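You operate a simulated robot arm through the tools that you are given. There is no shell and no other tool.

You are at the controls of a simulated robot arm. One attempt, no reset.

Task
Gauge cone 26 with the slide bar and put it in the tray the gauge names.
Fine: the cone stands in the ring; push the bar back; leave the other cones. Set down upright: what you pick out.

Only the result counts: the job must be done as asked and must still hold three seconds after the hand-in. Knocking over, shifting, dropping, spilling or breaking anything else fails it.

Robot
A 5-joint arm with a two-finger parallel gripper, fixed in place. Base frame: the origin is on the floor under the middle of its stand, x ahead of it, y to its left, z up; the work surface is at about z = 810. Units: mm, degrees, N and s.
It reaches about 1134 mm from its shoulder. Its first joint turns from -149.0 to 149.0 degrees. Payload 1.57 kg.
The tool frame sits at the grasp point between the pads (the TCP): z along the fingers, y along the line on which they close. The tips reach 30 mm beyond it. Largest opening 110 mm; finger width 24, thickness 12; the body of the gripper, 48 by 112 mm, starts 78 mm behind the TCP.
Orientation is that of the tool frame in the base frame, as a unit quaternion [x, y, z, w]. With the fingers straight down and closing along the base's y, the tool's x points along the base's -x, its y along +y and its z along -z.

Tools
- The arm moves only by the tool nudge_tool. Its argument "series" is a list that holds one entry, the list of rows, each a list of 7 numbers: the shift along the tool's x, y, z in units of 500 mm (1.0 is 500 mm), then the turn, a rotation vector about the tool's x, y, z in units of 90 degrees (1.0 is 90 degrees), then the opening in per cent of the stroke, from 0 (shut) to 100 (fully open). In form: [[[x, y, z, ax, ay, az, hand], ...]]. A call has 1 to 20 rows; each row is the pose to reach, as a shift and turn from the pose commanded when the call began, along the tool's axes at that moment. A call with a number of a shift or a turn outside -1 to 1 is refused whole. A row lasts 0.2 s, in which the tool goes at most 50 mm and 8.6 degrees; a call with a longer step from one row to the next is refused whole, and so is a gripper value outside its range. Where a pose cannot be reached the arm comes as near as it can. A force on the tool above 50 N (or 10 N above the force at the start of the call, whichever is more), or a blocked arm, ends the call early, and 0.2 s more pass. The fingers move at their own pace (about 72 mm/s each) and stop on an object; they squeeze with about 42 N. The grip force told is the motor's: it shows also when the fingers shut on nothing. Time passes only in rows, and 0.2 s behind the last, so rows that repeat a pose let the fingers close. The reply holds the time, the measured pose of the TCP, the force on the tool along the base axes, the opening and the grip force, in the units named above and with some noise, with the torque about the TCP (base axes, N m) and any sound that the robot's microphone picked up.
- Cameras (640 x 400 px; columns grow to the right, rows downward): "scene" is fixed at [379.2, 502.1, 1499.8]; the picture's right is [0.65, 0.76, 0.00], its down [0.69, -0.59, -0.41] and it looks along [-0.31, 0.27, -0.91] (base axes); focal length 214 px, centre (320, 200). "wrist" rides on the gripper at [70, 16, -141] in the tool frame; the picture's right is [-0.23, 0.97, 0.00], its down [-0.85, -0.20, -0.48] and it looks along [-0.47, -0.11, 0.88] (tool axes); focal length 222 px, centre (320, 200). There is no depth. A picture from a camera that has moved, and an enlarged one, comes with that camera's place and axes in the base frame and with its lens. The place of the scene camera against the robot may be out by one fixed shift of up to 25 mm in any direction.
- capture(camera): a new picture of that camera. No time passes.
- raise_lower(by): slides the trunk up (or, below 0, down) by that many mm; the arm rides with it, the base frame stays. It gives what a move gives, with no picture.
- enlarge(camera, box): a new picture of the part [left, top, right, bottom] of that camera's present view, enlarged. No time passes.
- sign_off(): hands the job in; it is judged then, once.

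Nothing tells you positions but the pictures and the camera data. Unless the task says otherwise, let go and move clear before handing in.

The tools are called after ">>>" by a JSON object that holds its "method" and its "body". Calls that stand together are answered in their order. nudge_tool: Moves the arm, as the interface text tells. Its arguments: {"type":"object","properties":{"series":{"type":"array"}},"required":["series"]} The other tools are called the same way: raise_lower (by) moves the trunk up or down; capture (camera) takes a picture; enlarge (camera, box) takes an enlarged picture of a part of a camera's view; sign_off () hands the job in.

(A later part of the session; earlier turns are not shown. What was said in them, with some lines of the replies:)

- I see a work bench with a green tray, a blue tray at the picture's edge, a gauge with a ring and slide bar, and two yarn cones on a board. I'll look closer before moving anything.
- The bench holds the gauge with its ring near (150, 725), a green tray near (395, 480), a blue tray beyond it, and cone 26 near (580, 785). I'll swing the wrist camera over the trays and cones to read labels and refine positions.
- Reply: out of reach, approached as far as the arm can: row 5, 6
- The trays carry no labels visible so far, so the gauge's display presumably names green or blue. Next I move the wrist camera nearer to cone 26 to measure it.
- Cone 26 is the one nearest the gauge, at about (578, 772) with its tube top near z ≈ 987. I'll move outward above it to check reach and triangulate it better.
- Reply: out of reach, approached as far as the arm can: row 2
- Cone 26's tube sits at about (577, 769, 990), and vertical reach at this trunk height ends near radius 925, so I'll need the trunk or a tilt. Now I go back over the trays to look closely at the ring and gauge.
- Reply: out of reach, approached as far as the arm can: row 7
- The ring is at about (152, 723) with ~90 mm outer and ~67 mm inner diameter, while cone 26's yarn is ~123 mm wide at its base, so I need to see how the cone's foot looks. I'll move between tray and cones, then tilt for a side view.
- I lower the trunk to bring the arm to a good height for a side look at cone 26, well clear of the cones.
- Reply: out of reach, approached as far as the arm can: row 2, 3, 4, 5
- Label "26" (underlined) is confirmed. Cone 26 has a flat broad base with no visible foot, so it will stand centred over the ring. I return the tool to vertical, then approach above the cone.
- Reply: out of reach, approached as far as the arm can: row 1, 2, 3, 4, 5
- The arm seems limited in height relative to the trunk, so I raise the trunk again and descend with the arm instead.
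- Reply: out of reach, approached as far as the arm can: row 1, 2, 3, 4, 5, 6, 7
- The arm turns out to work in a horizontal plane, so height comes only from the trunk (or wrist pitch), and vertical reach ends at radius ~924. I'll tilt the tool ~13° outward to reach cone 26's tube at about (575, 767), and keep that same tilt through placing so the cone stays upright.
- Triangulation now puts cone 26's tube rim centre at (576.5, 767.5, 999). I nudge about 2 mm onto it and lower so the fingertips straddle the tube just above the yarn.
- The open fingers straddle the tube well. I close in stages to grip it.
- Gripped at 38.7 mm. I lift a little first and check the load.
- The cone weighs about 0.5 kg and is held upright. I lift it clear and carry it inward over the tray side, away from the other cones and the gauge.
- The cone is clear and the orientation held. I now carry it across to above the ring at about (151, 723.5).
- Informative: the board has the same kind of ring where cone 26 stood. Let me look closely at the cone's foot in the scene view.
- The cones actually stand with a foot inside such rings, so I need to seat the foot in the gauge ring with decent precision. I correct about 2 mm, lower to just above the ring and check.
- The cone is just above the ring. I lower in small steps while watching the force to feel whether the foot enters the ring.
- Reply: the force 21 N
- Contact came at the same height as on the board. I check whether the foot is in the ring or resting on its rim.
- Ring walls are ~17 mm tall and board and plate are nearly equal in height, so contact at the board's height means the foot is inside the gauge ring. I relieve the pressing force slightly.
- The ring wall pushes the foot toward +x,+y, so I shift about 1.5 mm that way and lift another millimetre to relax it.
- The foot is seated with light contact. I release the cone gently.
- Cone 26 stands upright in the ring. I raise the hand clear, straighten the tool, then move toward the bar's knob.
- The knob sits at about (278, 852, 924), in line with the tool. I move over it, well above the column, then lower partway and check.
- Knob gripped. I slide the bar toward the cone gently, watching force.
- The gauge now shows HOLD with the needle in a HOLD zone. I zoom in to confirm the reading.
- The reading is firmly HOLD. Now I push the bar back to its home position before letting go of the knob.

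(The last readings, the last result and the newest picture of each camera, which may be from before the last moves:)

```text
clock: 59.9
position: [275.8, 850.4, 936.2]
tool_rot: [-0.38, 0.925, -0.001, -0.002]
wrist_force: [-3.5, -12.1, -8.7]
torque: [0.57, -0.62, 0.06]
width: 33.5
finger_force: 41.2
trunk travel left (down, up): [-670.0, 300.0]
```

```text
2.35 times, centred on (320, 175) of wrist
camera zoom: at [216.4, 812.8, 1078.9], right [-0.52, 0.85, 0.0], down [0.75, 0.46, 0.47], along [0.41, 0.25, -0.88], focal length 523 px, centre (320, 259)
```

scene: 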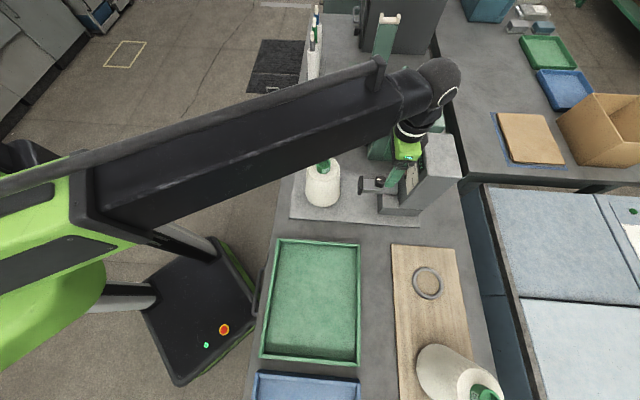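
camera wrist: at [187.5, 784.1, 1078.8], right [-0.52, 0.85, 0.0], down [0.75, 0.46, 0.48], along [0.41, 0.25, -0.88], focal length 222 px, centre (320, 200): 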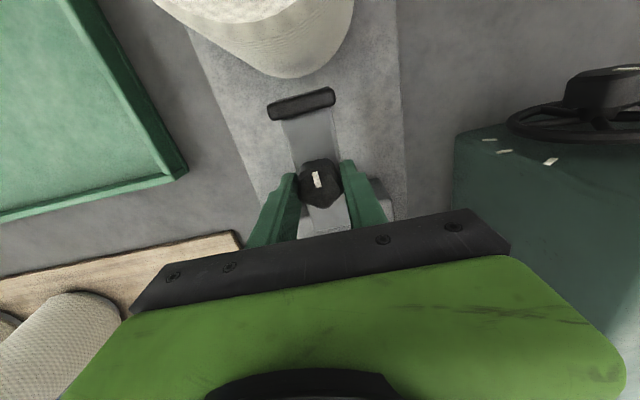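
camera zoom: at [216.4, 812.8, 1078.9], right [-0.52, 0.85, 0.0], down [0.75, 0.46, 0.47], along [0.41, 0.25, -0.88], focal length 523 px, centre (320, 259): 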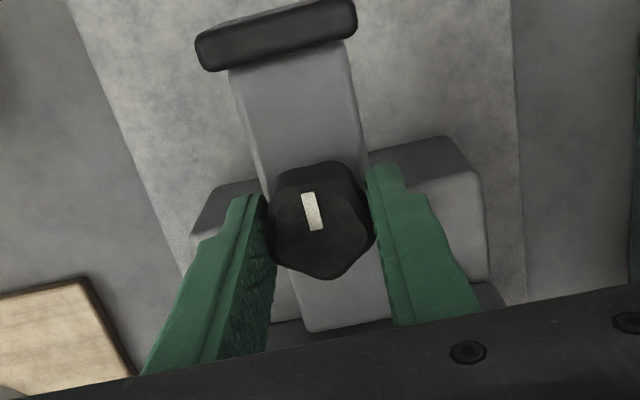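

The bar is back at its stop (11 N stop force, same position as at the start). I release the knob and rise clear.

>>> {"method": "nudge_tool", "body": {"series": [[[0, 0, 0, 0, 0, 0, 40], [0, 0, 0, 0, 0, 0, 60], [0, 0, 0, 0, 0, 0, 75], [0, 0, 0, 0, 0, 0, 75]]]}}

>>> {"method": "raise_lower", "body": {"by": 195}}

>>> {"method": "capture", "body": {"camera": "wrist"}}

>>> {"method": "capture", "body": {"camera": "scene"}}

```text
clock: 60.9
position: [277.4, 849.7, 936.2]
tool_rot: [-0.379, 0.926, -0.001, -0.001]
wrist_force: [-0.4, 0.3, 0.7]
torque: [-0.01, 0.0, 0.04]
width: 82.5
finger_force: 0.1
trunk travel left (down, up): [-670.0, 300.0]
```

```text
clock: 63.0
position: [277.8, 850.1, 1132.5]
tool_rot: [-0.379, 0.926, 0.0, -0.002]
wrist_force: [-0.5, 0.2, 0.2]
torque: [0.01, 0.02, 0.0]
width: 82.8
finger_force: 0.1
trunk travel left (down, up): [-865.0, 105.0]
```

```text
taken
camera wrist: at [216.7, 813.3, 1273.7], right [-0.52, 0.85, 0.0], down [0.75, 0.46, 0.48], along [0.41, 0.25, -0.88], focal length 222 px, centre (320, 200)
```

wrist: 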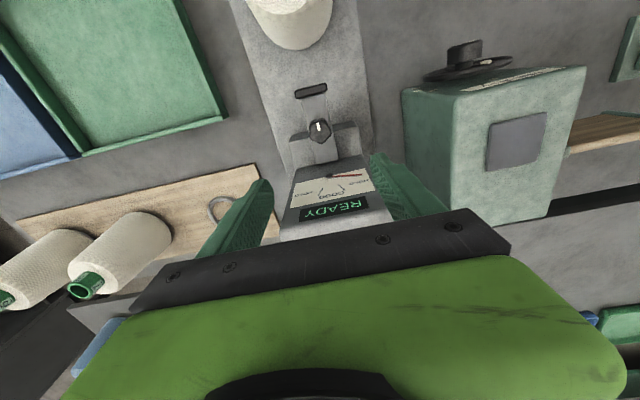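

```text
taken
```

scene: 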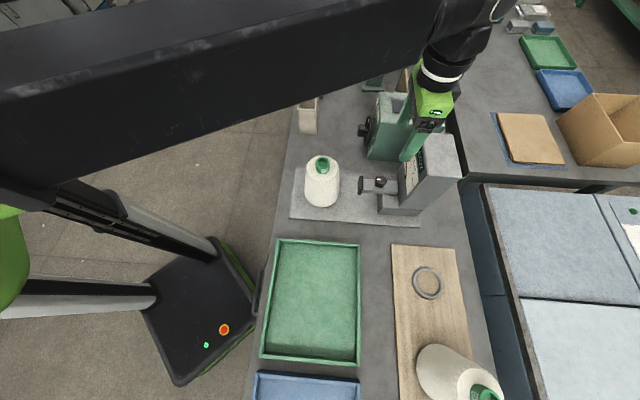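

Before picking the cone again I must find which tray stands for HOLD. I look closely at the dial and trays.

>>> {"method": "enlarge", "body": {"camera": "wrist", "box": [270, 150, 420, 240]}}

>>> {"method": "enlarge", "body": {"camera": "wrist", "box": [0, 0, 260, 190]}}

>>> {"method": "enlarge", "body": {"camera": "scene", "box": [240, 230, 380, 400]}}

```text
4.27 times, centred on (345, 195) of wrist
camera zoom: at [216.7, 813.3, 1273.7], right [-0.52, 0.85, 0.0], down [0.75, 0.46, 0.48], along [0.41, 0.25, -0.88], focal length 948 px, centre (213, 221)
```

zoom: 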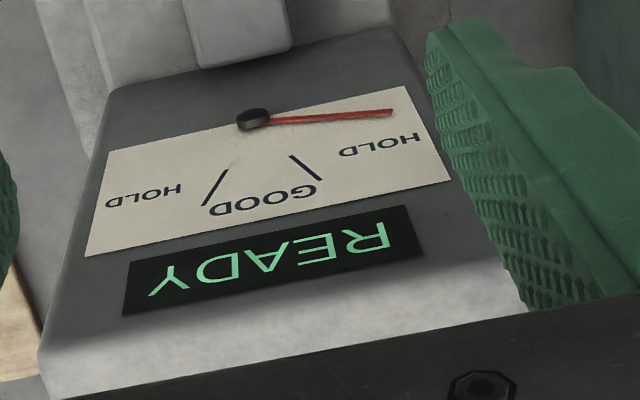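

```text
2.11 times, centred on (130, 95) of wrist
camera zoom: at [216.7, 813.3, 1273.7], right [-0.52, 0.85, 0.0], down [0.75, 0.46, 0.48], along [0.41, 0.25, -0.88], focal length 468 px, centre (720, 421)
```

zoom: 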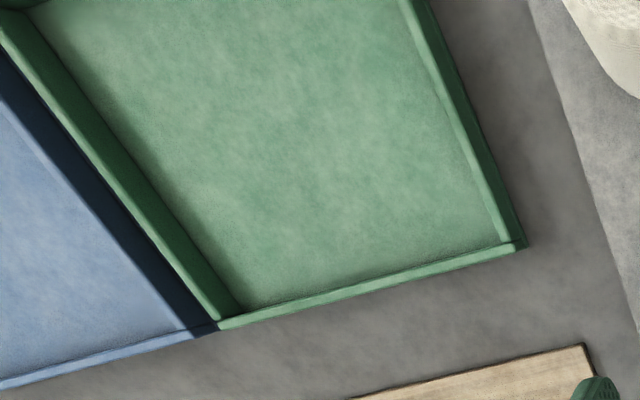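

```text
2.35 times, centred on (310, 315) of scene
camera zoom: at [379.2, 502.1, 1499.8], right [0.65, 0.76, 0.0], down [0.69, -0.59, -0.41], along [-0.31, 0.27, -0.91], focal length 505 px, centre (344, -71)
```

zoom: 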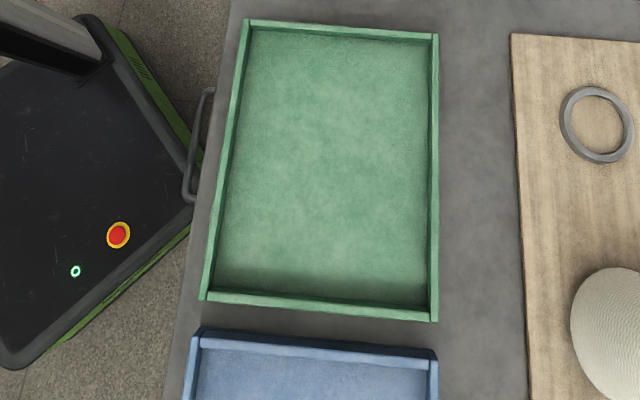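

No marking is visible yet on the trays' inner faces, so I'll inspect their outer walls. First I swing back over the trays, keeping well above the cone.

>>> {"method": "nudge_tool", "body": {"series": [[[0.08, 0, 0, 0, 0, 0, 75], [0.16, -0.03, 0, 0, 0, 0, 75], [0.22, -0.1, 0, 0, 0, 0, 75], [0.27, -0.18, 0, 0, 0, 0, 75], [0.32, -0.26, 0, 0, 0, 0, 75], [0.37, -0.34, 0, 0, 0, 0, 75], [0.42, -0.42, 0, 0, 0, 0, 75], [0.45, -0.5, 0, 0, 0, 0, 75]]]}}

>>> {"method": "capture", "body": {"camera": "wrist"}}

>>> {"method": "capture", "body": {"camera": "scene"}}

```text
clock: 64.8
position: [291.4, 511.6, 1130.9]
tool_rot: [-0.378, 0.926, 0.0, -0.002]
wrist_force: [-0.3, -0.6, -0.1]
torque: [-0.02, 0.03, 0.01]
width: 82.4
finger_force: 0.0
trunk travel left (down, up): [-865.0, 105.0]
```

```text
taken
camera wrist: at [231.0, 474.4, 1274.0], right [-0.52, 0.85, 0.0], down [0.75, 0.46, 0.48], along [0.41, 0.25, -0.88], focal length 222 px, centre (320, 200)
```

wrist: 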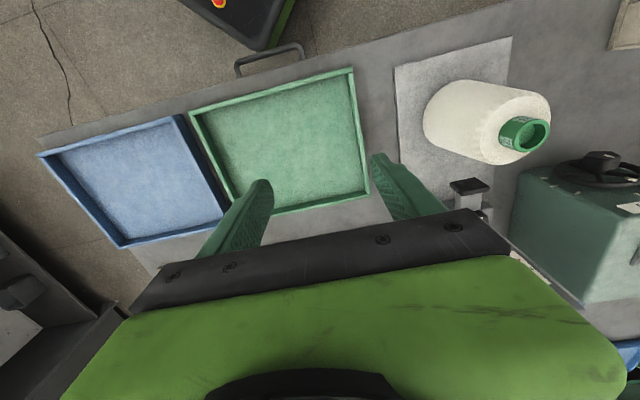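

```text
taken
```

scene: 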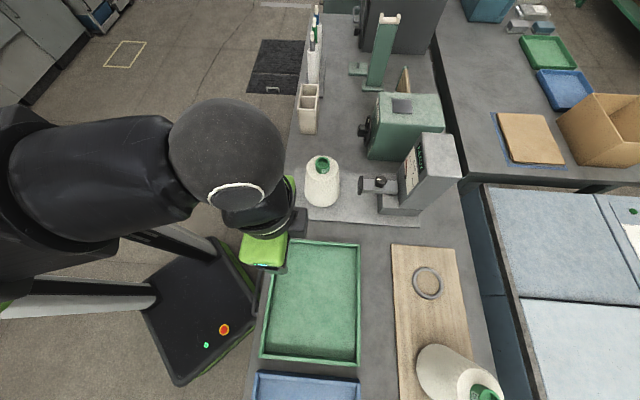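

>>> {"method": "enlarge", "body": {"camera": "wrist", "box": [20, 60, 240, 260]}}

>>> {"method": "enlarge", "body": {"camera": "wrist", "box": [180, 40, 400, 220]}}

>>> {"method": "enlarge", "body": {"camera": "wrist", "box": [0, 220, 140, 340]}}

```text
2.00 times, centred on (130, 160) of wrist
camera zoom: at [231.0, 474.4, 1274.0], right [-0.52, 0.85, 0.0], down [0.75, 0.46, 0.48], along [0.41, 0.25, -0.88], focal length 444 px, centre (700, 280)
```

zoom: 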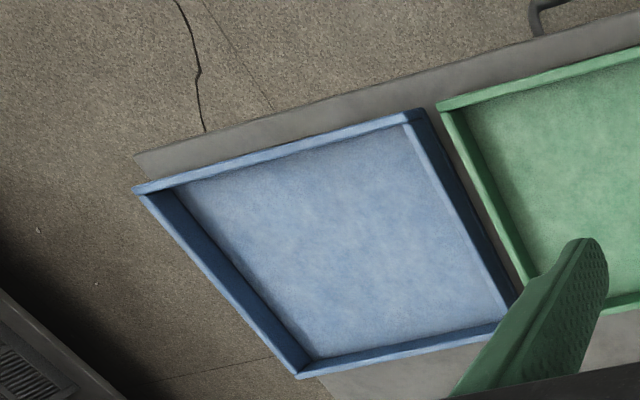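

```text
2.22 times, centred on (290, 130) of wrist
camera zoom: at [231.0, 474.4, 1274.0], right [-0.52, 0.85, 0.0], down [0.75, 0.46, 0.48], along [0.41, 0.25, -0.88], focal length 494 px, centre (387, 356)
```

zoom: 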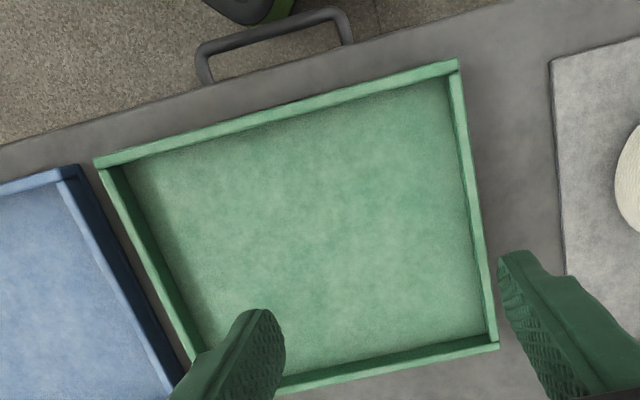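

```text
3.33 times, centred on (70, 280) of wrist
camera zoom: at [231.0, 474.4, 1274.0], right [-0.52, 0.85, 0.0], down [0.75, 0.46, 0.48], along [0.41, 0.25, -0.88], focal length 740 px, centre (1153, -67)
```

zoom: 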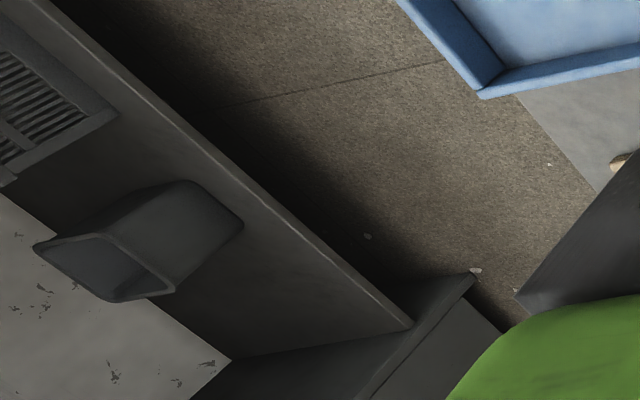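

No labels show from above. I'll take a low oblique look at the robot-facing outer walls from the left end of the bench, over free floor.

>>> {"method": "nudge_tool", "body": {"series": [[[0.0376, 0.0505, 0, 0, 0, 0.0794, 75], [0.0752, 0.101, 0, 0, 0, 0.1588, 75], [0.1127, 0.1514, 0, 0, 0, 0.2382, 75], [0.1503, 0.2019, 0, 0, 0, 0.3176, 75], [0.1879, 0.2524, 0, 0, 0, 0.397, 75], [0.2255, 0.3029, 0, 0, 0, 0.4764, 75], [0.2631, 0.3534, 0, 0, 0, 0.5558, 75], [0.3006, 0.4038, 0, 0, 0, 0.6352, 75], [0.3382, 0.4543, 0, 0, 0, 0.7146, 75], [0.3758, 0.5048, 0, 0, 0, 0.794, 75]]]}}

>>> {"method": "capture", "body": {"camera": "wrist"}}

```text
clock: 67.0
position: [-19.4, 563.0, 1131.1]
tool_rot: [0.235, 0.972, -0.002, 0.0]
wrist_force: [0.4, -0.1, -0.1]
torque: [0.0, -0.01, 0.0]
width: 82.6
finger_force: 0.0
out of reach, approached as far as the arm can: row 10
trunk travel left (down, up): [-865.0, 105.0]
```

```text
taken
camera wrist: at [-74.7, 610.2, 1273.4], right [0.65, 0.76, 0.0], down [0.67, -0.57, 0.48], along [0.36, -0.31, -0.88], focal length 222 px, centre (320, 200)
```

wrist: 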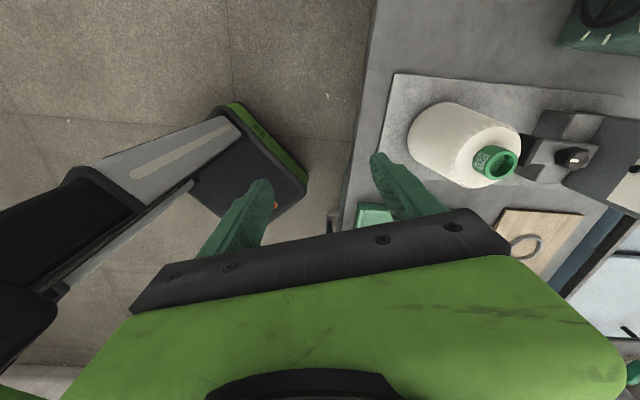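

>>> {"method": "nudge_tool", "body": {"series": [[[-0.0656, 0, -0.0046, 0, -0.0889, 0, 75], [-0.13, 0, -0.0182, 0, -0.1778, 0, 75], [-0.192, 0, -0.0408, 0, -0.2667, 0, 75], [-0.25, 0, -0.0718, 0, -0.3556, 0, 75], [-0.3034, 0, -0.1104, 0, -0.4444, 0, 75]]]}}

>>> {"method": "capture", "body": {"camera": "wrist"}}

```text
clock: 68.2
position: [115.7, 494.4, 1187.4]
tool_rot: [0.218, 0.914, -0.081, 0.333]
wrist_force: [0.4, -1.4, 0.3]
torque: [-0.01, 0.0, -0.02]
width: 82.3
finger_force: 0.0
trunk travel left (down, up): [-865.0, 105.0]
```

```text
taken
camera wrist: at [-4.8, 574.6, 1251.3], right [0.6, 0.79, 0.14], down [0.22, -0.33, 0.92], along [0.77, -0.52, -0.37], focal length 222 px, centre (320, 200)
```

wrist: 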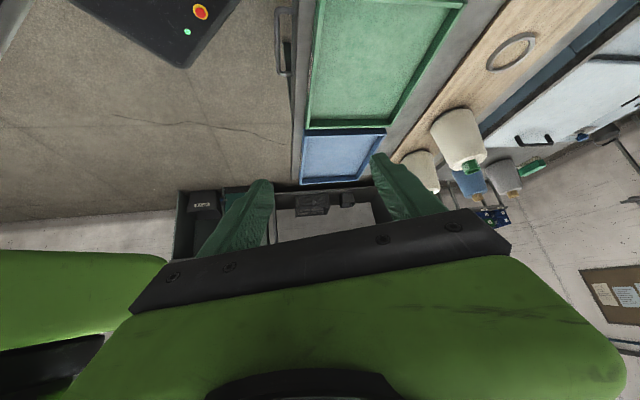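

>>> {"method": "raise_lower", "body": {"by": -250}}

>>> {"method": "capture", "body": {"camera": "wrist"}}

>>> {"method": "enlarge", "body": {"camera": "wrist", "box": [250, 0, 450, 200]}}

```text
clock: 70.8
position: [116.5, 493.7, 936.3]
tool_rot: [0.218, 0.915, -0.081, 0.331]
wrist_force: [-1.1, 0.6, -0.3]
torque: [-0.01, -0.01, 0.02]
width: 82.5
finger_force: 0.1
trunk travel left (down, up): [-615.0, 355.0]
```

```text
taken
camera wrist: at [-5.0, 574.7, 1001.3], right [0.6, 0.79, 0.14], down [0.22, -0.33, 0.92], along [0.77, -0.52, -0.38], focal length 222 px, centre (320, 200)
```

wrist: 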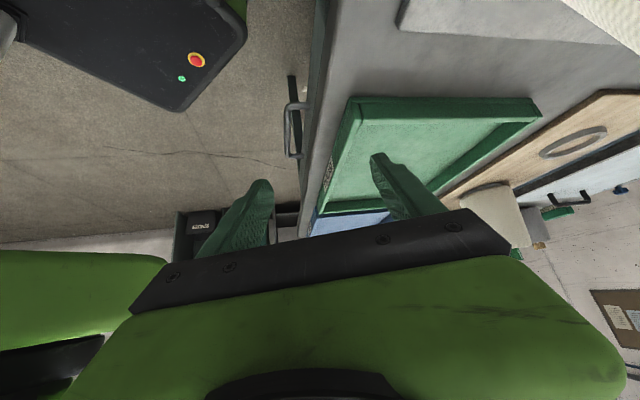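

```text
2.00 times, centred on (350, 100) of wrist
camera zoom: at [-5.0, 574.7, 1001.3], right [0.6, 0.79, 0.14], down [0.22, -0.33, 0.92], along [0.77, -0.52, -0.38], focal length 444 px, centre (260, 400)
```

zoom: 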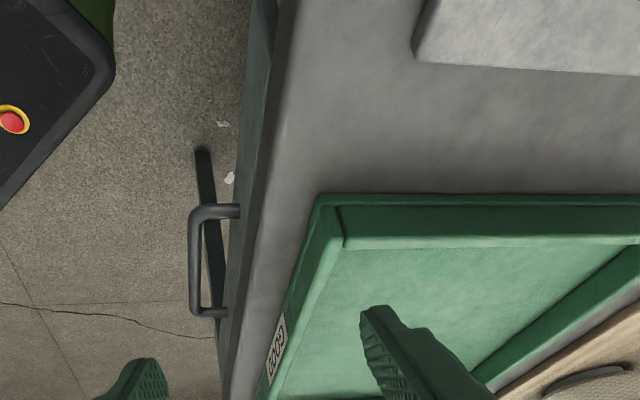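

There is a label on the green tray's robot-facing wall. I zoom in on it.

>>> {"method": "enlarge", "body": {"camera": "wrist", "box": [310, 150, 350, 200]}}

>>> {"method": "enlarge", "body": {"camera": "wrist", "box": [300, 150, 400, 240]}}

```text
8.00 times, centred on (330, 175) of wrist
camera zoom: at [-5.0, 574.7, 1001.3], right [0.6, 0.79, 0.14], down [0.22, -0.33, 0.92], along [0.77, -0.52, -0.38], focal length 1777 px, centre (240, 400)
```

zoom: 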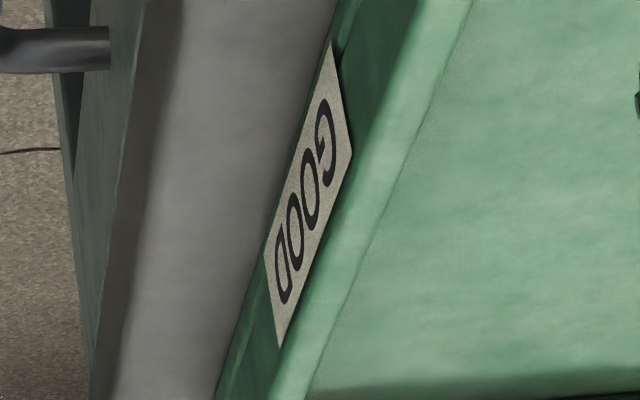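

```text
4.44 times, centred on (350, 195) of wrist
camera zoom: at [-5.0, 574.7, 1001.3], right [0.6, 0.79, 0.14], down [0.22, -0.33, 0.92], along [0.77, -0.52, -0.38], focal length 987 px, centre (187, 222)
```

zoom: 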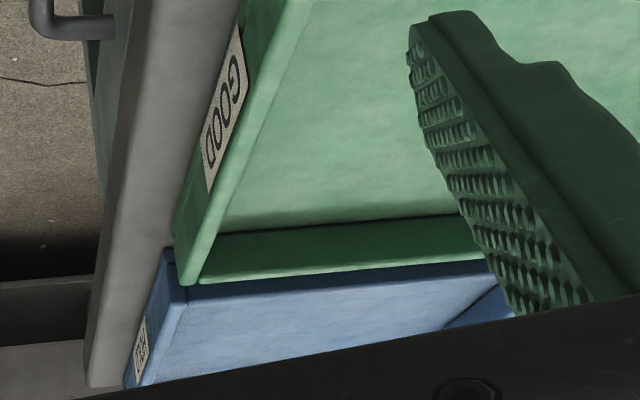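

The green tray is labelled GOOD; the blue tray also has a label, which I want to confirm. I rise and shift a bit for a clear look at the blue label.

>>> {"method": "enlarge", "body": {"camera": "wrist", "box": [310, 200, 350, 240]}}

```text
10.00 times, centred on (330, 220) of wrist
camera zoom: at [-5.0, 574.7, 1001.3], right [0.6, 0.79, 0.14], down [0.22, -0.33, 0.92], along [0.77, -0.52, -0.38], focal length 2221 px, centre (220, 0)
```

zoom: 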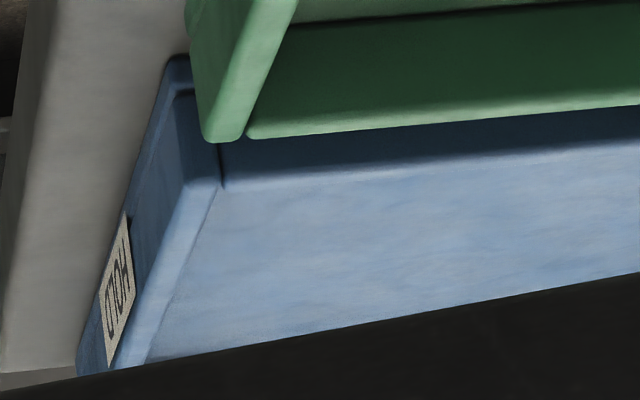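

The blue tray reads HOLD, so cone 26 goes into the blue tray. I raise the trunk, straighten the tool and go back above the cone.

>>> {"method": "raise_lower", "body": {"by": 250}}

>>> {"method": "nudge_tool", "body": {"series": [[[0, 0, 0, 0, 0.0889, 0, 75], [0, 0, 0, 0, 0.1778, 0, 75], [0, 0, 0, 0, 0.2667, 0, 75], [0, 0, 0, 0, 0.3556, 0, 75], [0, 0, 0, 0, 0.4444, 0, 75], [0, 0, 0, 0, 0.4444, 0, 75]]]}}

```text
clock: 73.4
position: [116.0, 495.1, 1187.9]
tool_rot: [0.219, 0.914, -0.081, 0.331]
wrist_force: [0.6, -0.3, -0.8]
torque: [0.0, 0.01, -0.01]
width: 82.4
finger_force: 0.0
trunk travel left (down, up): [-865.0, 105.0]
```

```text
clock: 74.8
position: [116.8, 519.8, 1132.1]
tool_rot: [0.233, 0.972, -0.002, -0.002]
wrist_force: [0.0, 0.4, -0.1]
torque: [-0.01, -0.01, -0.01]
width: 82.5
finger_force: 0.1
out of reach, approached as far as the arm can: row 1, 2, 3, 4, 5, 6
trunk travel left (down, up): [-865.0, 105.0]
```

>>> {"method": "nudge_tool", "body": {"series": [[[0.0124, 0.0394, 0, 0, 0, -0.0794, 75], [0.0248, 0.0789, 0, 0, 0, -0.1588, 75], [0.0372, 0.1183, 0, 0, 0, -0.2382, 75], [0.0496, 0.1577, 0, 0, 0, -0.3176, 75], [0.062, 0.1972, 0, 0, 0, -0.397, 75], [0.0744, 0.2366, 0, 0, 0, -0.4764, 75], [0.0868, 0.276, 0, 0, 0, -0.5558, 75], [0.0992, 0.3154, 0, 0, 0, -0.6352, 75], [0.1116, 0.3549, 0, 0, 0, -0.7146, 75], [0.124, 0.3943, 0, 0, 0, -0.794, 75], [0.124, 0.3943, 0, 0, 0, -0.794, 75]]]}}

>>> {"method": "capture", "body": {"camera": "wrist"}}

>>> {"method": "enlarge", "body": {"camera": "wrist", "box": [230, 60, 410, 220]}}

>>> {"method": "enlarge", "body": {"camera": "scene", "box": [280, 130, 420, 230]}}

```text
clock: 77.2
position: [152.6, 722.4, 1130.9]
tool_rot: [-0.379, 0.925, 0.0, -0.003]
wrist_force: [0.7, -0.2, 0.3]
torque: [0.01, 0.01, 0.0]
width: 82.3
finger_force: 0.2
trunk travel left (down, up): [-865.0, 105.0]
```

```text
taken
camera wrist: at [92.0, 686.0, 1274.0], right [-0.52, 0.85, 0.0], down [0.75, 0.46, 0.47], along [0.4, 0.25, -0.88], focal length 222 px, centre (320, 200)
```

wrist: 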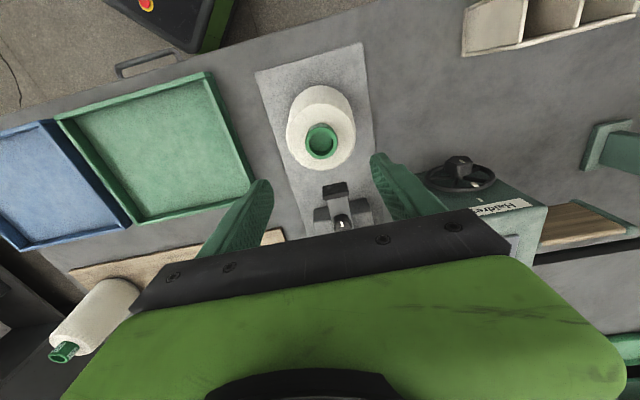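

```text
2.50 times, centred on (320, 140) of wrist
camera zoom: at [92.0, 686.0, 1274.0], right [-0.52, 0.85, 0.0], down [0.75, 0.46, 0.47], along [0.4, 0.25, -0.88], focal length 555 px, centre (320, 350)
```

zoom: 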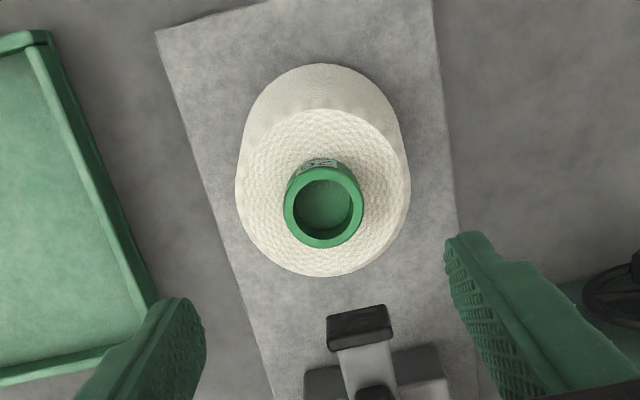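

```text
4.00 times, centred on (350, 180) of scene
camera zoom: at [379.2, 502.1, 1499.8], right [0.65, 0.76, 0.0], down [0.69, -0.59, -0.41], along [-0.31, 0.27, -0.91], focal length 858 px, centre (200, 280)
```

zoom: 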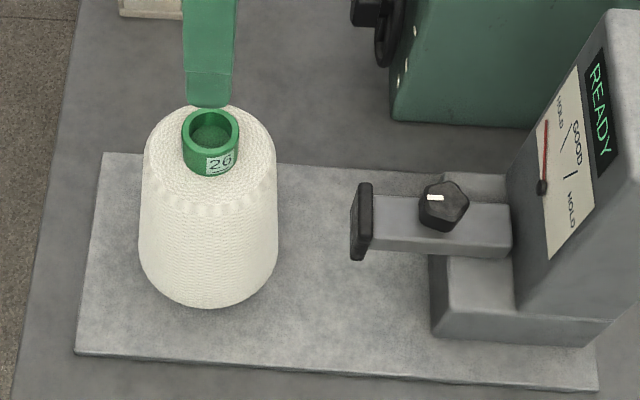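

The bar is home, the display reads READY and the cone stands upright. I align the vertical tool on the tube and lower to grip it again.

>>> {"method": "nudge_tool", "body": {"series": [[[0.0028, 0.0028, 0, 0, 0, 0, 75], [0.0028, 0.0028, 0, 0, 0, 0, 75]]]}}

>>> {"method": "raise_lower", "body": {"by": -80}}

>>> {"method": "enlarge", "body": {"camera": "wrist", "box": [230, 80, 410, 240]}}

```text
clock: 77.8
position: [150.1, 723.2, 1132.9]
tool_rot: [-0.379, 0.925, 0.0, -0.003]
wrist_force: [-0.7, 0.4, 0.3]
torque: [-0.02, 0.03, 0.0]
width: 82.2
finger_force: 0.2
trunk travel left (down, up): [-865.0, 105.0]
```

```text
clock: 78.9
position: [150.1, 723.2, 1053.1]
tool_rot: [-0.379, 0.926, 0.001, -0.002]
wrist_force: [0.5, -0.2, -0.6]
torque: [0.01, 0.01, 0.01]
width: 82.3
finger_force: 0.0
trunk travel left (down, up): [-785.0, 185.0]
```

```text
2.50 times, centred on (320, 160) of wrist
camera zoom: at [90.1, 686.4, 1193.9], right [-0.52, 0.85, 0.0], down [0.75, 0.46, 0.47], along [0.41, 0.25, -0.88], focal length 555 px, centre (320, 300)
```

zoom: 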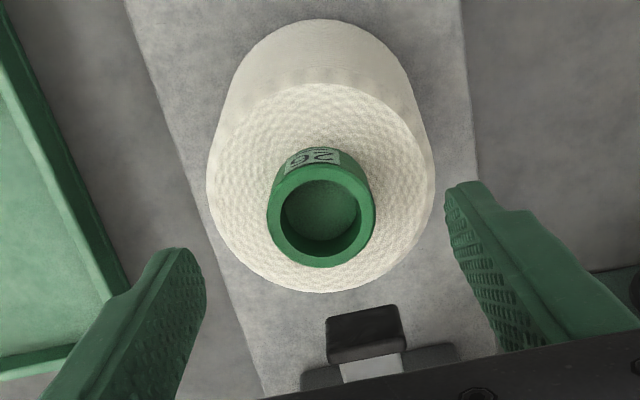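

>>> {"method": "raise_lower", "body": {"by": -47}}

>>> {"method": "nudge_tool", "body": {"series": [[[0.001, 0, 0, 0, 0, 0, 55], [0.001, 0, 0, 0, 0, 0, 45], [0.001, 0, 0, 0, 0, 0, 40], [0.001, 0, 0, 0, 0, 0, 36], [0.001, 0, 0, 0, 0, 0, 20], [0.001, 0, 0, 0, 0, 0, 0], [0.001, 0, 0, 0, 0, 0, 0], [0.001, 0, 0, 0, 0, 0, 0]]]}}

>>> {"method": "enlarge", "body": {"camera": "wrist", "box": [220, 60, 420, 260]}}

```text
clock: 79.8
position: [149.8, 723.7, 1004.3]
tool_rot: [-0.379, 0.926, 0.0, -0.003]
wrist_force: [0.7, -0.3, 0.0]
torque: [0.02, -0.02, 0.0]
width: 82.5
finger_force: 0.0
trunk travel left (down, up): [-738.0, 232.0]
```

```text
clock: 81.6
position: [150.6, 722.4, 1004.9]
tool_rot: [-0.378, 0.926, 0.0, -0.002]
wrist_force: [0.1, 0.4, 1.3]
torque: [-0.08, -0.12, -0.01]
width: 39.3
finger_force: 41.9
trunk travel left (down, up): [-738.0, 232.0]
```

```text
2.00 times, centred on (320, 160) of wrist
camera zoom: at [89.6, 686.5, 1146.9], right [-0.52, 0.85, 0.0], down [0.75, 0.46, 0.47], along [0.41, 0.25, -0.88], focal length 444 px, centre (320, 280)
```

zoom: 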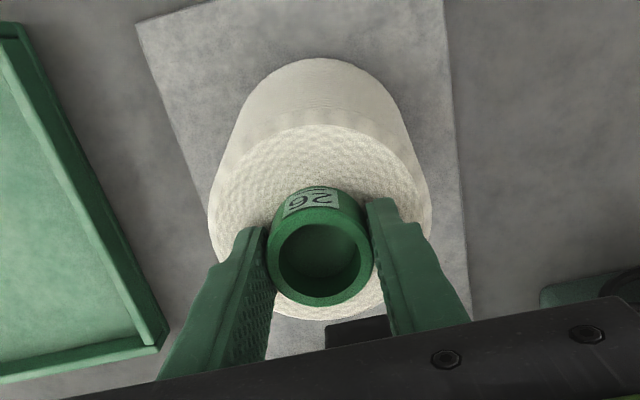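

Gripped again. I lift straight out of the ring and check the load.

>>> {"method": "raise_lower", "body": {"by": 25}}

>>> {"method": "raise_lower", "body": {"by": 85}}

>>> {"method": "capture", "body": {"camera": "wrist"}}

>>> {"method": "enlarge", "body": {"camera": "scene", "box": [280, 130, 420, 230]}}

```text
clock: 82.3
position: [150.7, 724.9, 1029.1]
tool_rot: [-0.379, 0.925, 0.0, -0.002]
wrist_force: [0.4, 0.1, -4.9]
torque: [-0.03, -0.01, -0.03]
width: 39.2
finger_force: 42.5
trunk travel left (down, up): [-763.0, 207.0]
```

```text
clock: 83.5
position: [148.6, 723.9, 1114.2]
tool_rot: [-0.378, 0.926, 0.0, -0.002]
wrist_force: [-0.4, 0.6, -4.7]
torque: [0.0, -0.01, 0.01]
width: 38.9
finger_force: 41.5
trunk travel left (down, up): [-848.0, 122.0]
```

```text
taken
camera wrist: at [89.7, 687.0, 1256.5], right [-0.52, 0.85, 0.0], down [0.75, 0.46, 0.47], along [0.41, 0.25, -0.88], focal length 222 px, centre (320, 200)
```

wrist: 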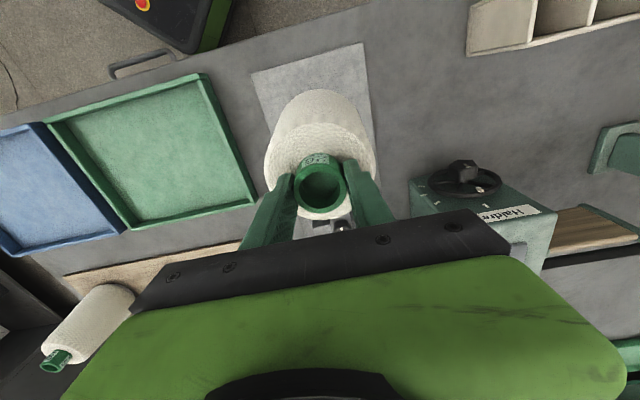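

```text
4.00 times, centred on (350, 180) of scene
camera zoom: at [379.2, 502.1, 1499.8], right [0.65, 0.76, 0.0], down [0.69, -0.59, -0.41], along [-0.31, 0.27, -0.91], focal length 858 px, centre (200, 280)
```

zoom: 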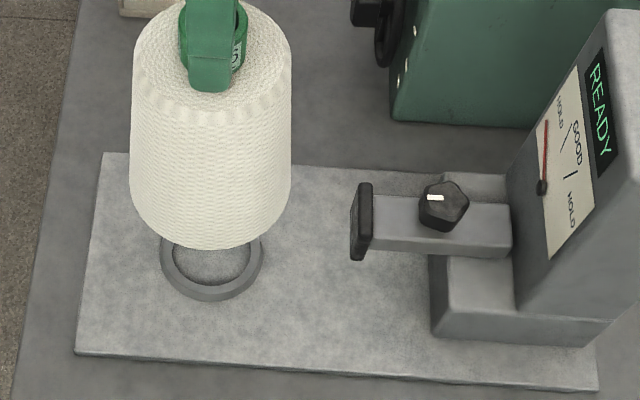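

Clean lift, the ring is empty and the bar untouched. I carry the cone along the bench, over the green tray, toward the blue HOLD tray.

>>> {"method": "nudge_tool", "body": {"series": [[[-0.0007, -0.05, 0, 0, 0, 0, 0], [-0.0014, -0.11, 0, 0, 0, 0, 0], [-0.0023, -0.17, 0, 0, 0, 0, 0], [-0.0031, -0.23, 0, 0, 0, 0, 0], [-0.0039, -0.29, 0, 0, 0, 0, 0], [-0.0047, -0.35, 0, 0, 0, 0, 0], [-0.0055, -0.41, 0, 0, 0, 0, 0], [-0.0064, -0.47, 0, 0, 0, 0, 0], [-0.0072, -0.53, 0, 0, 0, 0, 0], [-0.008, -0.59, 0, 0, 0, 0, 0], [-0.0088, -0.65, 0, 0, 0, 0, 0], [-0.0096, -0.71, 0, 0, 0, 0, 0], [-0.0104, -0.77, 0, 0, 0, 0, 0], [-0.0112, -0.83, 0, 0, 0, 0, 0], [-0.012, -0.89, 0, 0, 0, 0, 0], [-0.0128, -0.945, 0, 0, 0, 0, 0], [-0.0133, -0.9843, 0, 0, 0, 0, 0], [-0.0133, -0.9843, 0, 0, 0, 0, 0]]]}}

>>> {"method": "capture", "body": {"camera": "wrist"}}

>>> {"method": "capture", "body": {"camera": "scene"}}

```text
clock: 87.3
position: [499.3, 376.9, 1113.6]
tool_rot: [-0.379, 0.925, 0.001, -0.002]
wrist_force: [-0.5, 0.7, -4.5]
torque: [-0.01, 0.05, -0.02]
width: 38.7
finger_force: 41.5
trunk travel left (down, up): [-848.0, 122.0]
```

```text
taken
camera wrist: at [438.8, 340.3, 1256.8], right [-0.52, 0.85, 0.0], down [0.75, 0.46, 0.47], along [0.41, 0.25, -0.88], focal length 222 px, centre (320, 200)
```

wrist: 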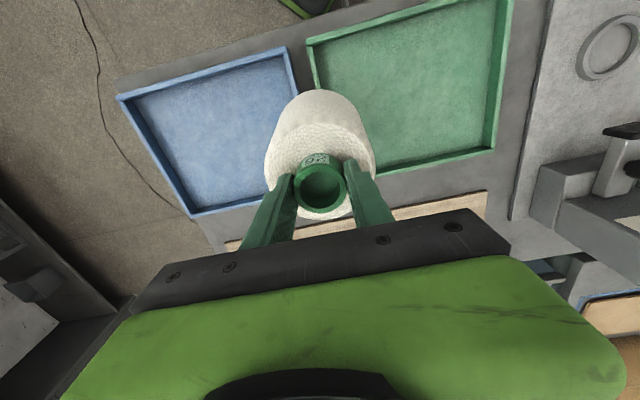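

```text
taken
```

scene: 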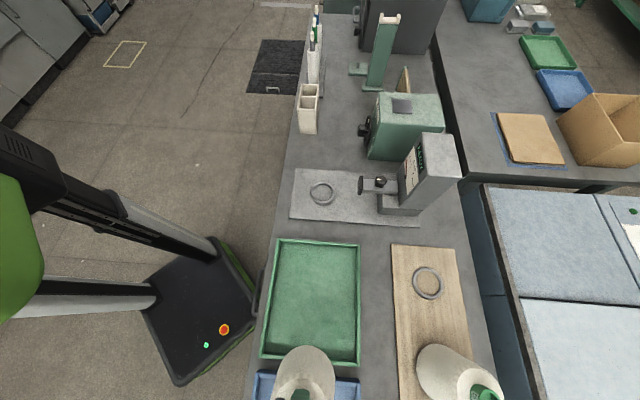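

>>> {"method": "nudge_tool", "body": {"series": [[[-0.0015, -0.055, 0, 0, 0, 0, 0], [-0.003, -0.115, 0, 0, 0, 0, 0], [-0.0048, -0.175, 0, 0, 0, 0, 0], [-0.0065, -0.235, 0, 0, 0, 0, 0], [-0.008, -0.295, 0, 0, 0, 0, 0], [-0.0094, -0.3402, 0, 0, 0, 0, 0], [-0.0094, -0.3402, 0, 0, 0, 0, 0]]]}}

>>> {"method": "capture", "body": {"camera": "wrist"}}

```text
clock: 88.9
position: [624.1, 260.2, 1114.2]
tool_rot: [-0.379, 0.925, 0.0, -0.002]
wrist_force: [-1.1, -0.5, -4.7]
torque: [-0.01, 0.03, -0.05]
width: 39.1
finger_force: 41.7
trunk travel left (down, up): [-848.0, 122.0]
```

```text
taken
camera wrist: at [563.6, 223.6, 1256.8], right [-0.52, 0.85, 0.0], down [0.75, 0.46, 0.47], along [0.4, 0.25, -0.88], focal length 222 px, centre (320, 200)
```

wrist: 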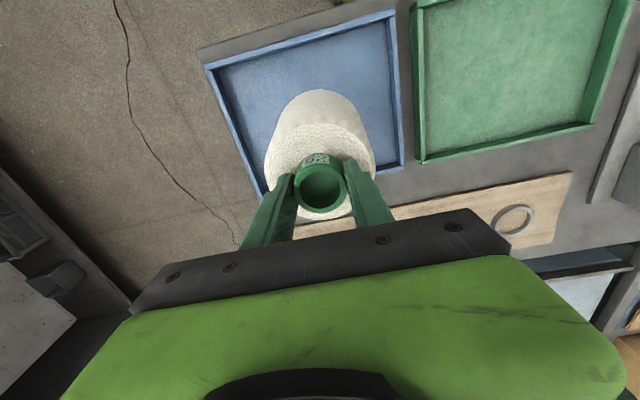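

The cone is over the blue tray, about 8 mm off its centre; I correct and lower.

>>> {"method": "nudge_tool", "body": {"series": [[[0.0056, -0.0142, 0, 0, 0, 0, 0], [0.0056, -0.0142, 0, 0, 0, 0, 0]]]}}

>>> {"method": "raise_lower", "body": {"by": -90}}

>>> {"method": "capture", "body": {"camera": "wrist"}}

```text
clock: 89.5
position: [625.4, 253.4, 1114.4]
tool_rot: [-0.378, 0.926, 0.001, -0.003]
wrist_force: [0.4, 0.2, -5.1]
torque: [-0.03, 0.03, 0.01]
width: 39.0
finger_force: 42.6
trunk travel left (down, up): [-848.0, 122.0]
```

```text
clock: 90.8
position: [626.4, 253.6, 1024.2]
tool_rot: [-0.379, 0.925, 0.0, -0.002]
wrist_force: [0.1, 0.2, -4.9]
torque: [-0.01, 0.0, 0.01]
width: 39.1
finger_force: 41.8
trunk travel left (down, up): [-758.0, 212.0]
```

```text
taken
camera wrist: at [565.8, 216.1, 1166.8], right [-0.52, 0.85, 0.0], down [0.75, 0.46, 0.47], along [0.41, 0.25, -0.88], focal length 222 px, centre (320, 200)
```

wrist: 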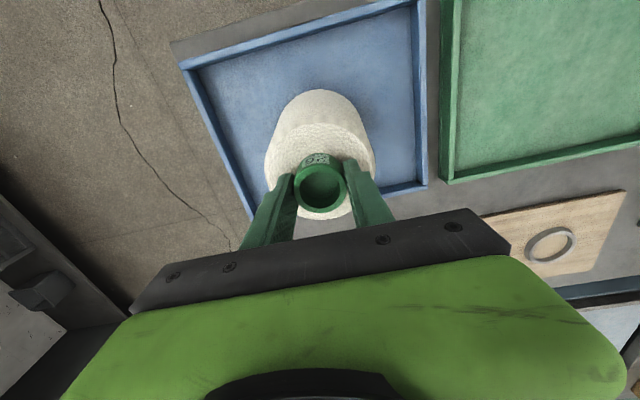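

>>> {"method": "raise_lower", "body": {"by": -12}}

>>> {"method": "raise_lower", "body": {"by": -4}}

>>> {"method": "raise_lower", "body": {"by": -2}}

>>> {"method": "raise_lower", "body": {"by": -2}}

```text
clock: 91.4
position: [625.7, 253.8, 1013.1]
tool_rot: [-0.379, 0.925, 0.001, -0.002]
wrist_force: [-0.5, 0.9, -4.6]
torque: [-0.03, -0.01, -0.01]
width: 39.2
finger_force: 42.1
trunk travel left (down, up): [-746.0, 224.0]
```

```text
clock: 91.9
position: [625.5, 253.0, 1009.2]
tool_rot: [-0.378, 0.926, 0.0, -0.001]
wrist_force: [-0.1, 0.1, -5.2]
torque: [0.01, 0.01, -0.01]
width: 39.3
finger_force: 42.0
trunk travel left (down, up): [-742.0, 228.0]
```

```text
clock: 92.4
position: [625.8, 252.8, 1006.0]
tool_rot: [-0.379, 0.926, 0.001, -0.002]
wrist_force: [0.4, 0.4, -4.8]
torque: [-0.04, -0.03, 0.02]
width: 39.3
finger_force: 42.4
trunk travel left (down, up): [-740.0, 230.0]
```

```text
clock: 93.0
position: [626.4, 253.0, 1005.6]
tool_rot: [-0.378, 0.926, 0.0, -0.002]
wrist_force: [0.1, 0.0, -4.5]
torque: [-0.02, -0.01, -0.03]
width: 39.2
finger_force: 42.0
trunk travel left (down, up): [-738.0, 232.0]
```

>>> {"method": "raise_lower", "body": {"by": -2}}

>>> {"method": "raise_lower", "body": {"by": -1.5}}

```text
clock: 93.5
position: [624.9, 253.4, 1004.9]
tool_rot: [-0.379, 0.926, -0.001, -0.001]
wrist_force: [5.7, 3.0, 20.7]
torque: [-0.01, -0.56, 0.07]
width: 39.1
finger_force: 42.1
trunk travel left (down, up): [-736.0, 234.0]
```

```text
clock: 94.0
position: [625.2, 252.3, 1003.3]
tool_rot: [-0.379, 0.925, 0.0, -0.001]
wrist_force: [6.6, 1.5, 22.5]
torque: [0.15, -0.22, 0.0]
width: 39.1
finger_force: 41.4
trunk travel left (down, up): [-734.0, 236.0]
```

Contact with the tray floor. I back off the pressing force slightly.

>>> {"method": "raise_lower", "body": {"by": 1.5}}

```text
clock: 94.5
position: [625.9, 252.7, 1002.0]
tool_rot: [-0.379, 0.925, 0.0, -0.003]
wrist_force: [0.9, -2.5, 2.1]
torque: [-0.53, -0.22, 0.08]
width: 39.0
finger_force: 42.4
trunk travel left (down, up): [-736.0, 234.0]
```

>>> {"method": "capture", "body": {"camera": "wrist"}}

>>> {"method": "enlarge", "body": {"camera": "wrist", "box": [220, 60, 420, 240]}}

```text
taken
camera wrist: at [565.3, 215.7, 1144.6], right [-0.52, 0.85, 0.0], down [0.75, 0.46, 0.47], along [0.4, 0.25, -0.88], focal length 222 px, centre (320, 200)
```

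wrist: 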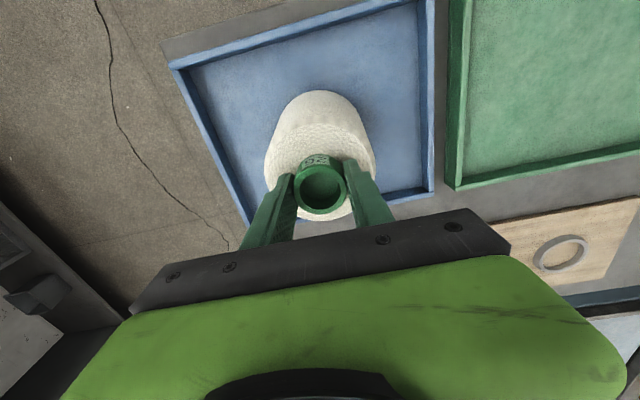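

```text
2.22 times, centred on (320, 150) of wrist
camera zoom: at [565.3, 215.7, 1144.6], right [-0.52, 0.85, 0.0], down [0.75, 0.46, 0.47], along [0.4, 0.25, -0.88], focal length 494 px, centre (320, 311)
```

zoom: 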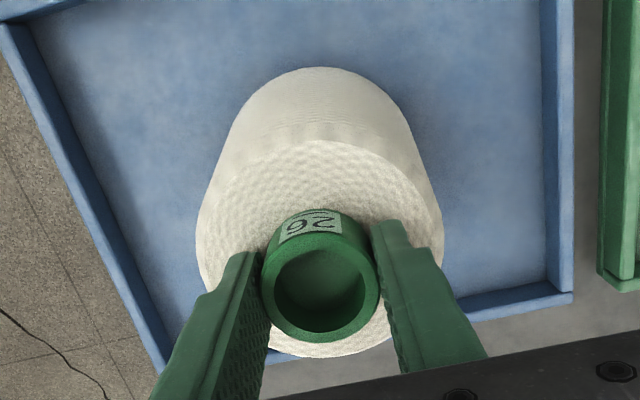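

The cone stands on the blue tray floor. I open gently, then rise straight up.

>>> {"method": "nudge_tool", "body": {"series": [[[0, 0, 0, 0, 0, 0, 37], [0, 0, 0, 0, 0, 0, 40], [0, 0, 0, 0, 0, 0, 50], [0, 0, 0, 0, 0, 0, 70], [0, 0, 0, 0, 0, 0, 75], [0, 0, 0, 0, 0, 0, 75]]]}}

>>> {"method": "enlarge", "body": {"camera": "wrist", "box": [220, 60, 420, 240]}}

```text
clock: 95.9
position: [625.8, 253.1, 1002.3]
tool_rot: [-0.379, 0.926, 0.0, -0.002]
wrist_force: [0.2, -0.4, -0.1]
torque: [0.0, 0.02, -0.02]
width: 82.6
finger_force: 0.0
trunk travel left (down, up): [-736.0, 234.0]
```

```text
2.22 times, centred on (320, 150) of wrist
camera zoom: at [565.5, 216.0, 1144.9], right [-0.52, 0.85, 0.0], down [0.75, 0.46, 0.47], along [0.41, 0.25, -0.88], focal length 494 px, centre (320, 311)
```

zoom: 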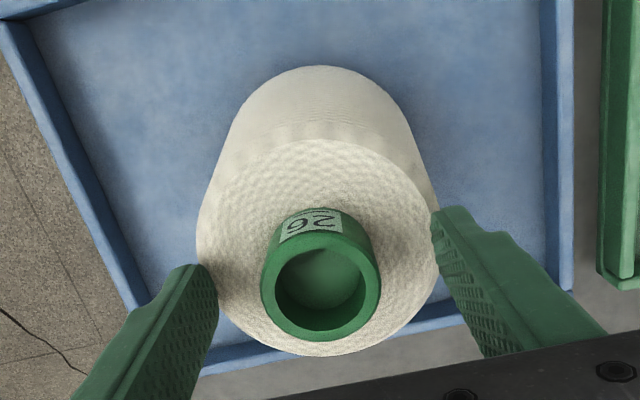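

>>> {"method": "raise_lower", "body": {"by": 150}}

>>> {"method": "capture", "body": {"camera": "wrist"}}

>>> {"method": "capture", "body": {"camera": "scene"}}

```text
clock: 97.7
position: [626.2, 253.5, 1152.6]
tool_rot: [-0.379, 0.926, 0.0, -0.002]
wrist_force: [0.0, 0.5, 0.7]
torque: [-0.04, -0.01, -0.02]
width: 82.6
finger_force: 0.1
trunk travel left (down, up): [-886.0, 84.0]
```

```text
taken
camera wrist: at [565.5, 216.1, 1294.9], right [-0.52, 0.85, 0.0], down [0.75, 0.46, 0.47], along [0.41, 0.25, -0.88], focal length 222 px, centre (320, 200)
```

wrist: 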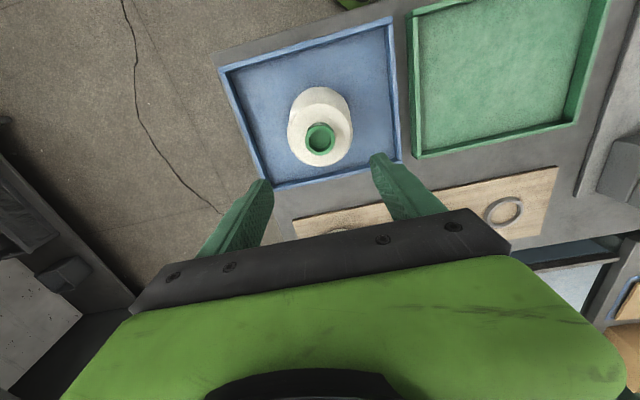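

```text
taken
```

scene: 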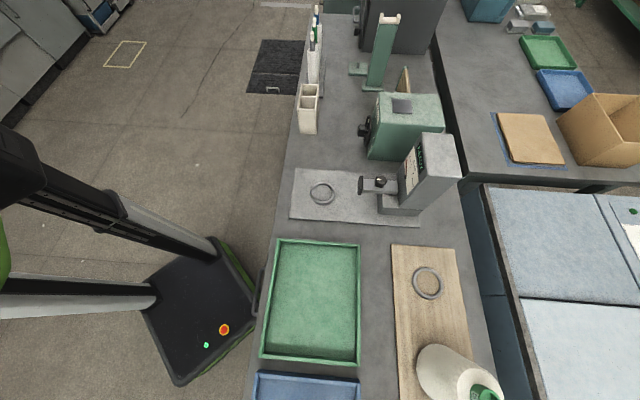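

Cone 26 stands upright in the blue tray; gauge, bar and other items look unchanged. I zoom in to verify, including the other cones.

>>> {"method": "enlarge", "body": {"camera": "wrist", "box": [250, 60, 400, 240]}}

>>> {"method": "enlarge", "body": {"camera": "scene", "box": [280, 140, 480, 400]}}

>>> {"method": "enlarge", "body": {"camera": "scene", "box": [280, 130, 470, 230]}}

```text
2.22 times, centred on (325, 150) of wrist
camera zoom: at [565.5, 216.1, 1294.9], right [-0.52, 0.85, 0.0], down [0.75, 0.46, 0.47], along [0.41, 0.25, -0.88], focal length 494 px, centre (309, 311)
```

zoom: 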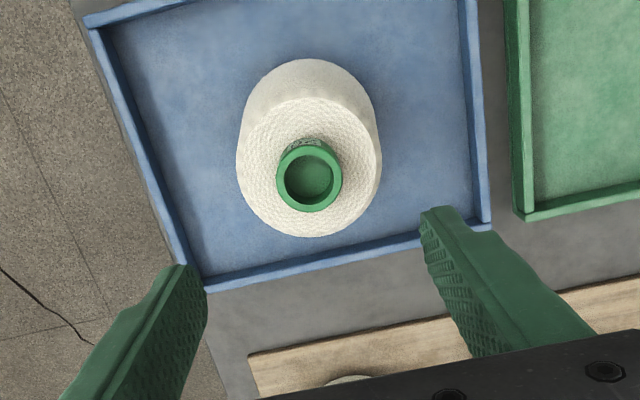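

```text
1.54 times, centred on (380, 270) of scene
camera zoom: at [379.2, 502.1, 1499.8], right [0.65, 0.76, 0.0], down [0.69, -0.59, -0.41], along [-0.31, 0.27, -0.91], focal length 330 px, centre (228, 92)
```

zoom: 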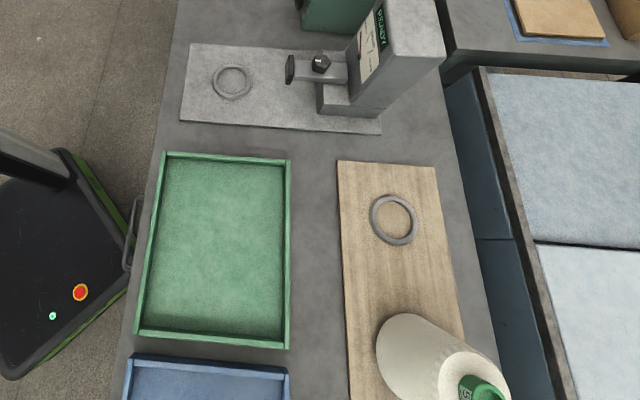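

```text
3.37 times, centred on (375, 180) of scene
camera zoom: at [379.2, 502.1, 1499.8], right [0.65, 0.76, 0.0], down [0.69, -0.59, -0.41], along [-0.31, 0.27, -0.91], focal length 722 px, centre (135, 267)
```

zoom: 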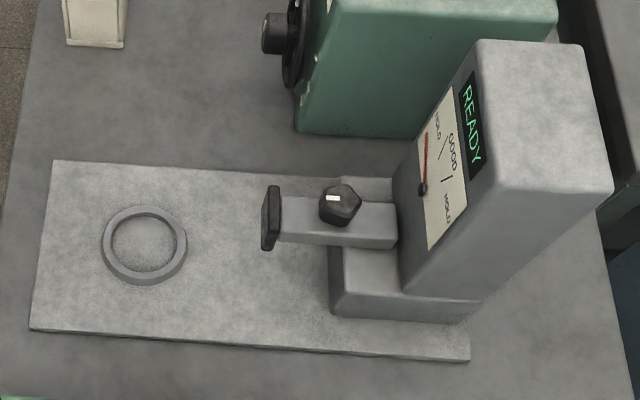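

Cone 26 stands upright in the middle of the blue HOLD tray, the bar is at its home stop, the gauge shows READY, and the hand is clear. I hand the job in.

>>> {"method": "sign_off", "body": {}}

```text
The job is handed in.
```

Cone 26 is standing upright in the middle of the blue tray, because the gauge read HOLD and that is the label on the blue tray. The green tray is labelled GOOD.

- **Gauging:** I stood cone 26 in the gauge ring and slid the bar until the jaw touched it. The display changed to HOLD, with the needle well past the GOOD mark.
- **Bar:** I pushed it back to its stop, where it started, and the gauge shows READY again.
- **Everything else:** I never touched the other two cones. The gauge ring, board and green tray looked undisturbed in the last pictures. Those showed one of the other cones in place; the gripper mostly hid the other.
- **Hand-in:** The hand was open and about 120 mm above the cone when I handed the job in. I don't have the judging result.
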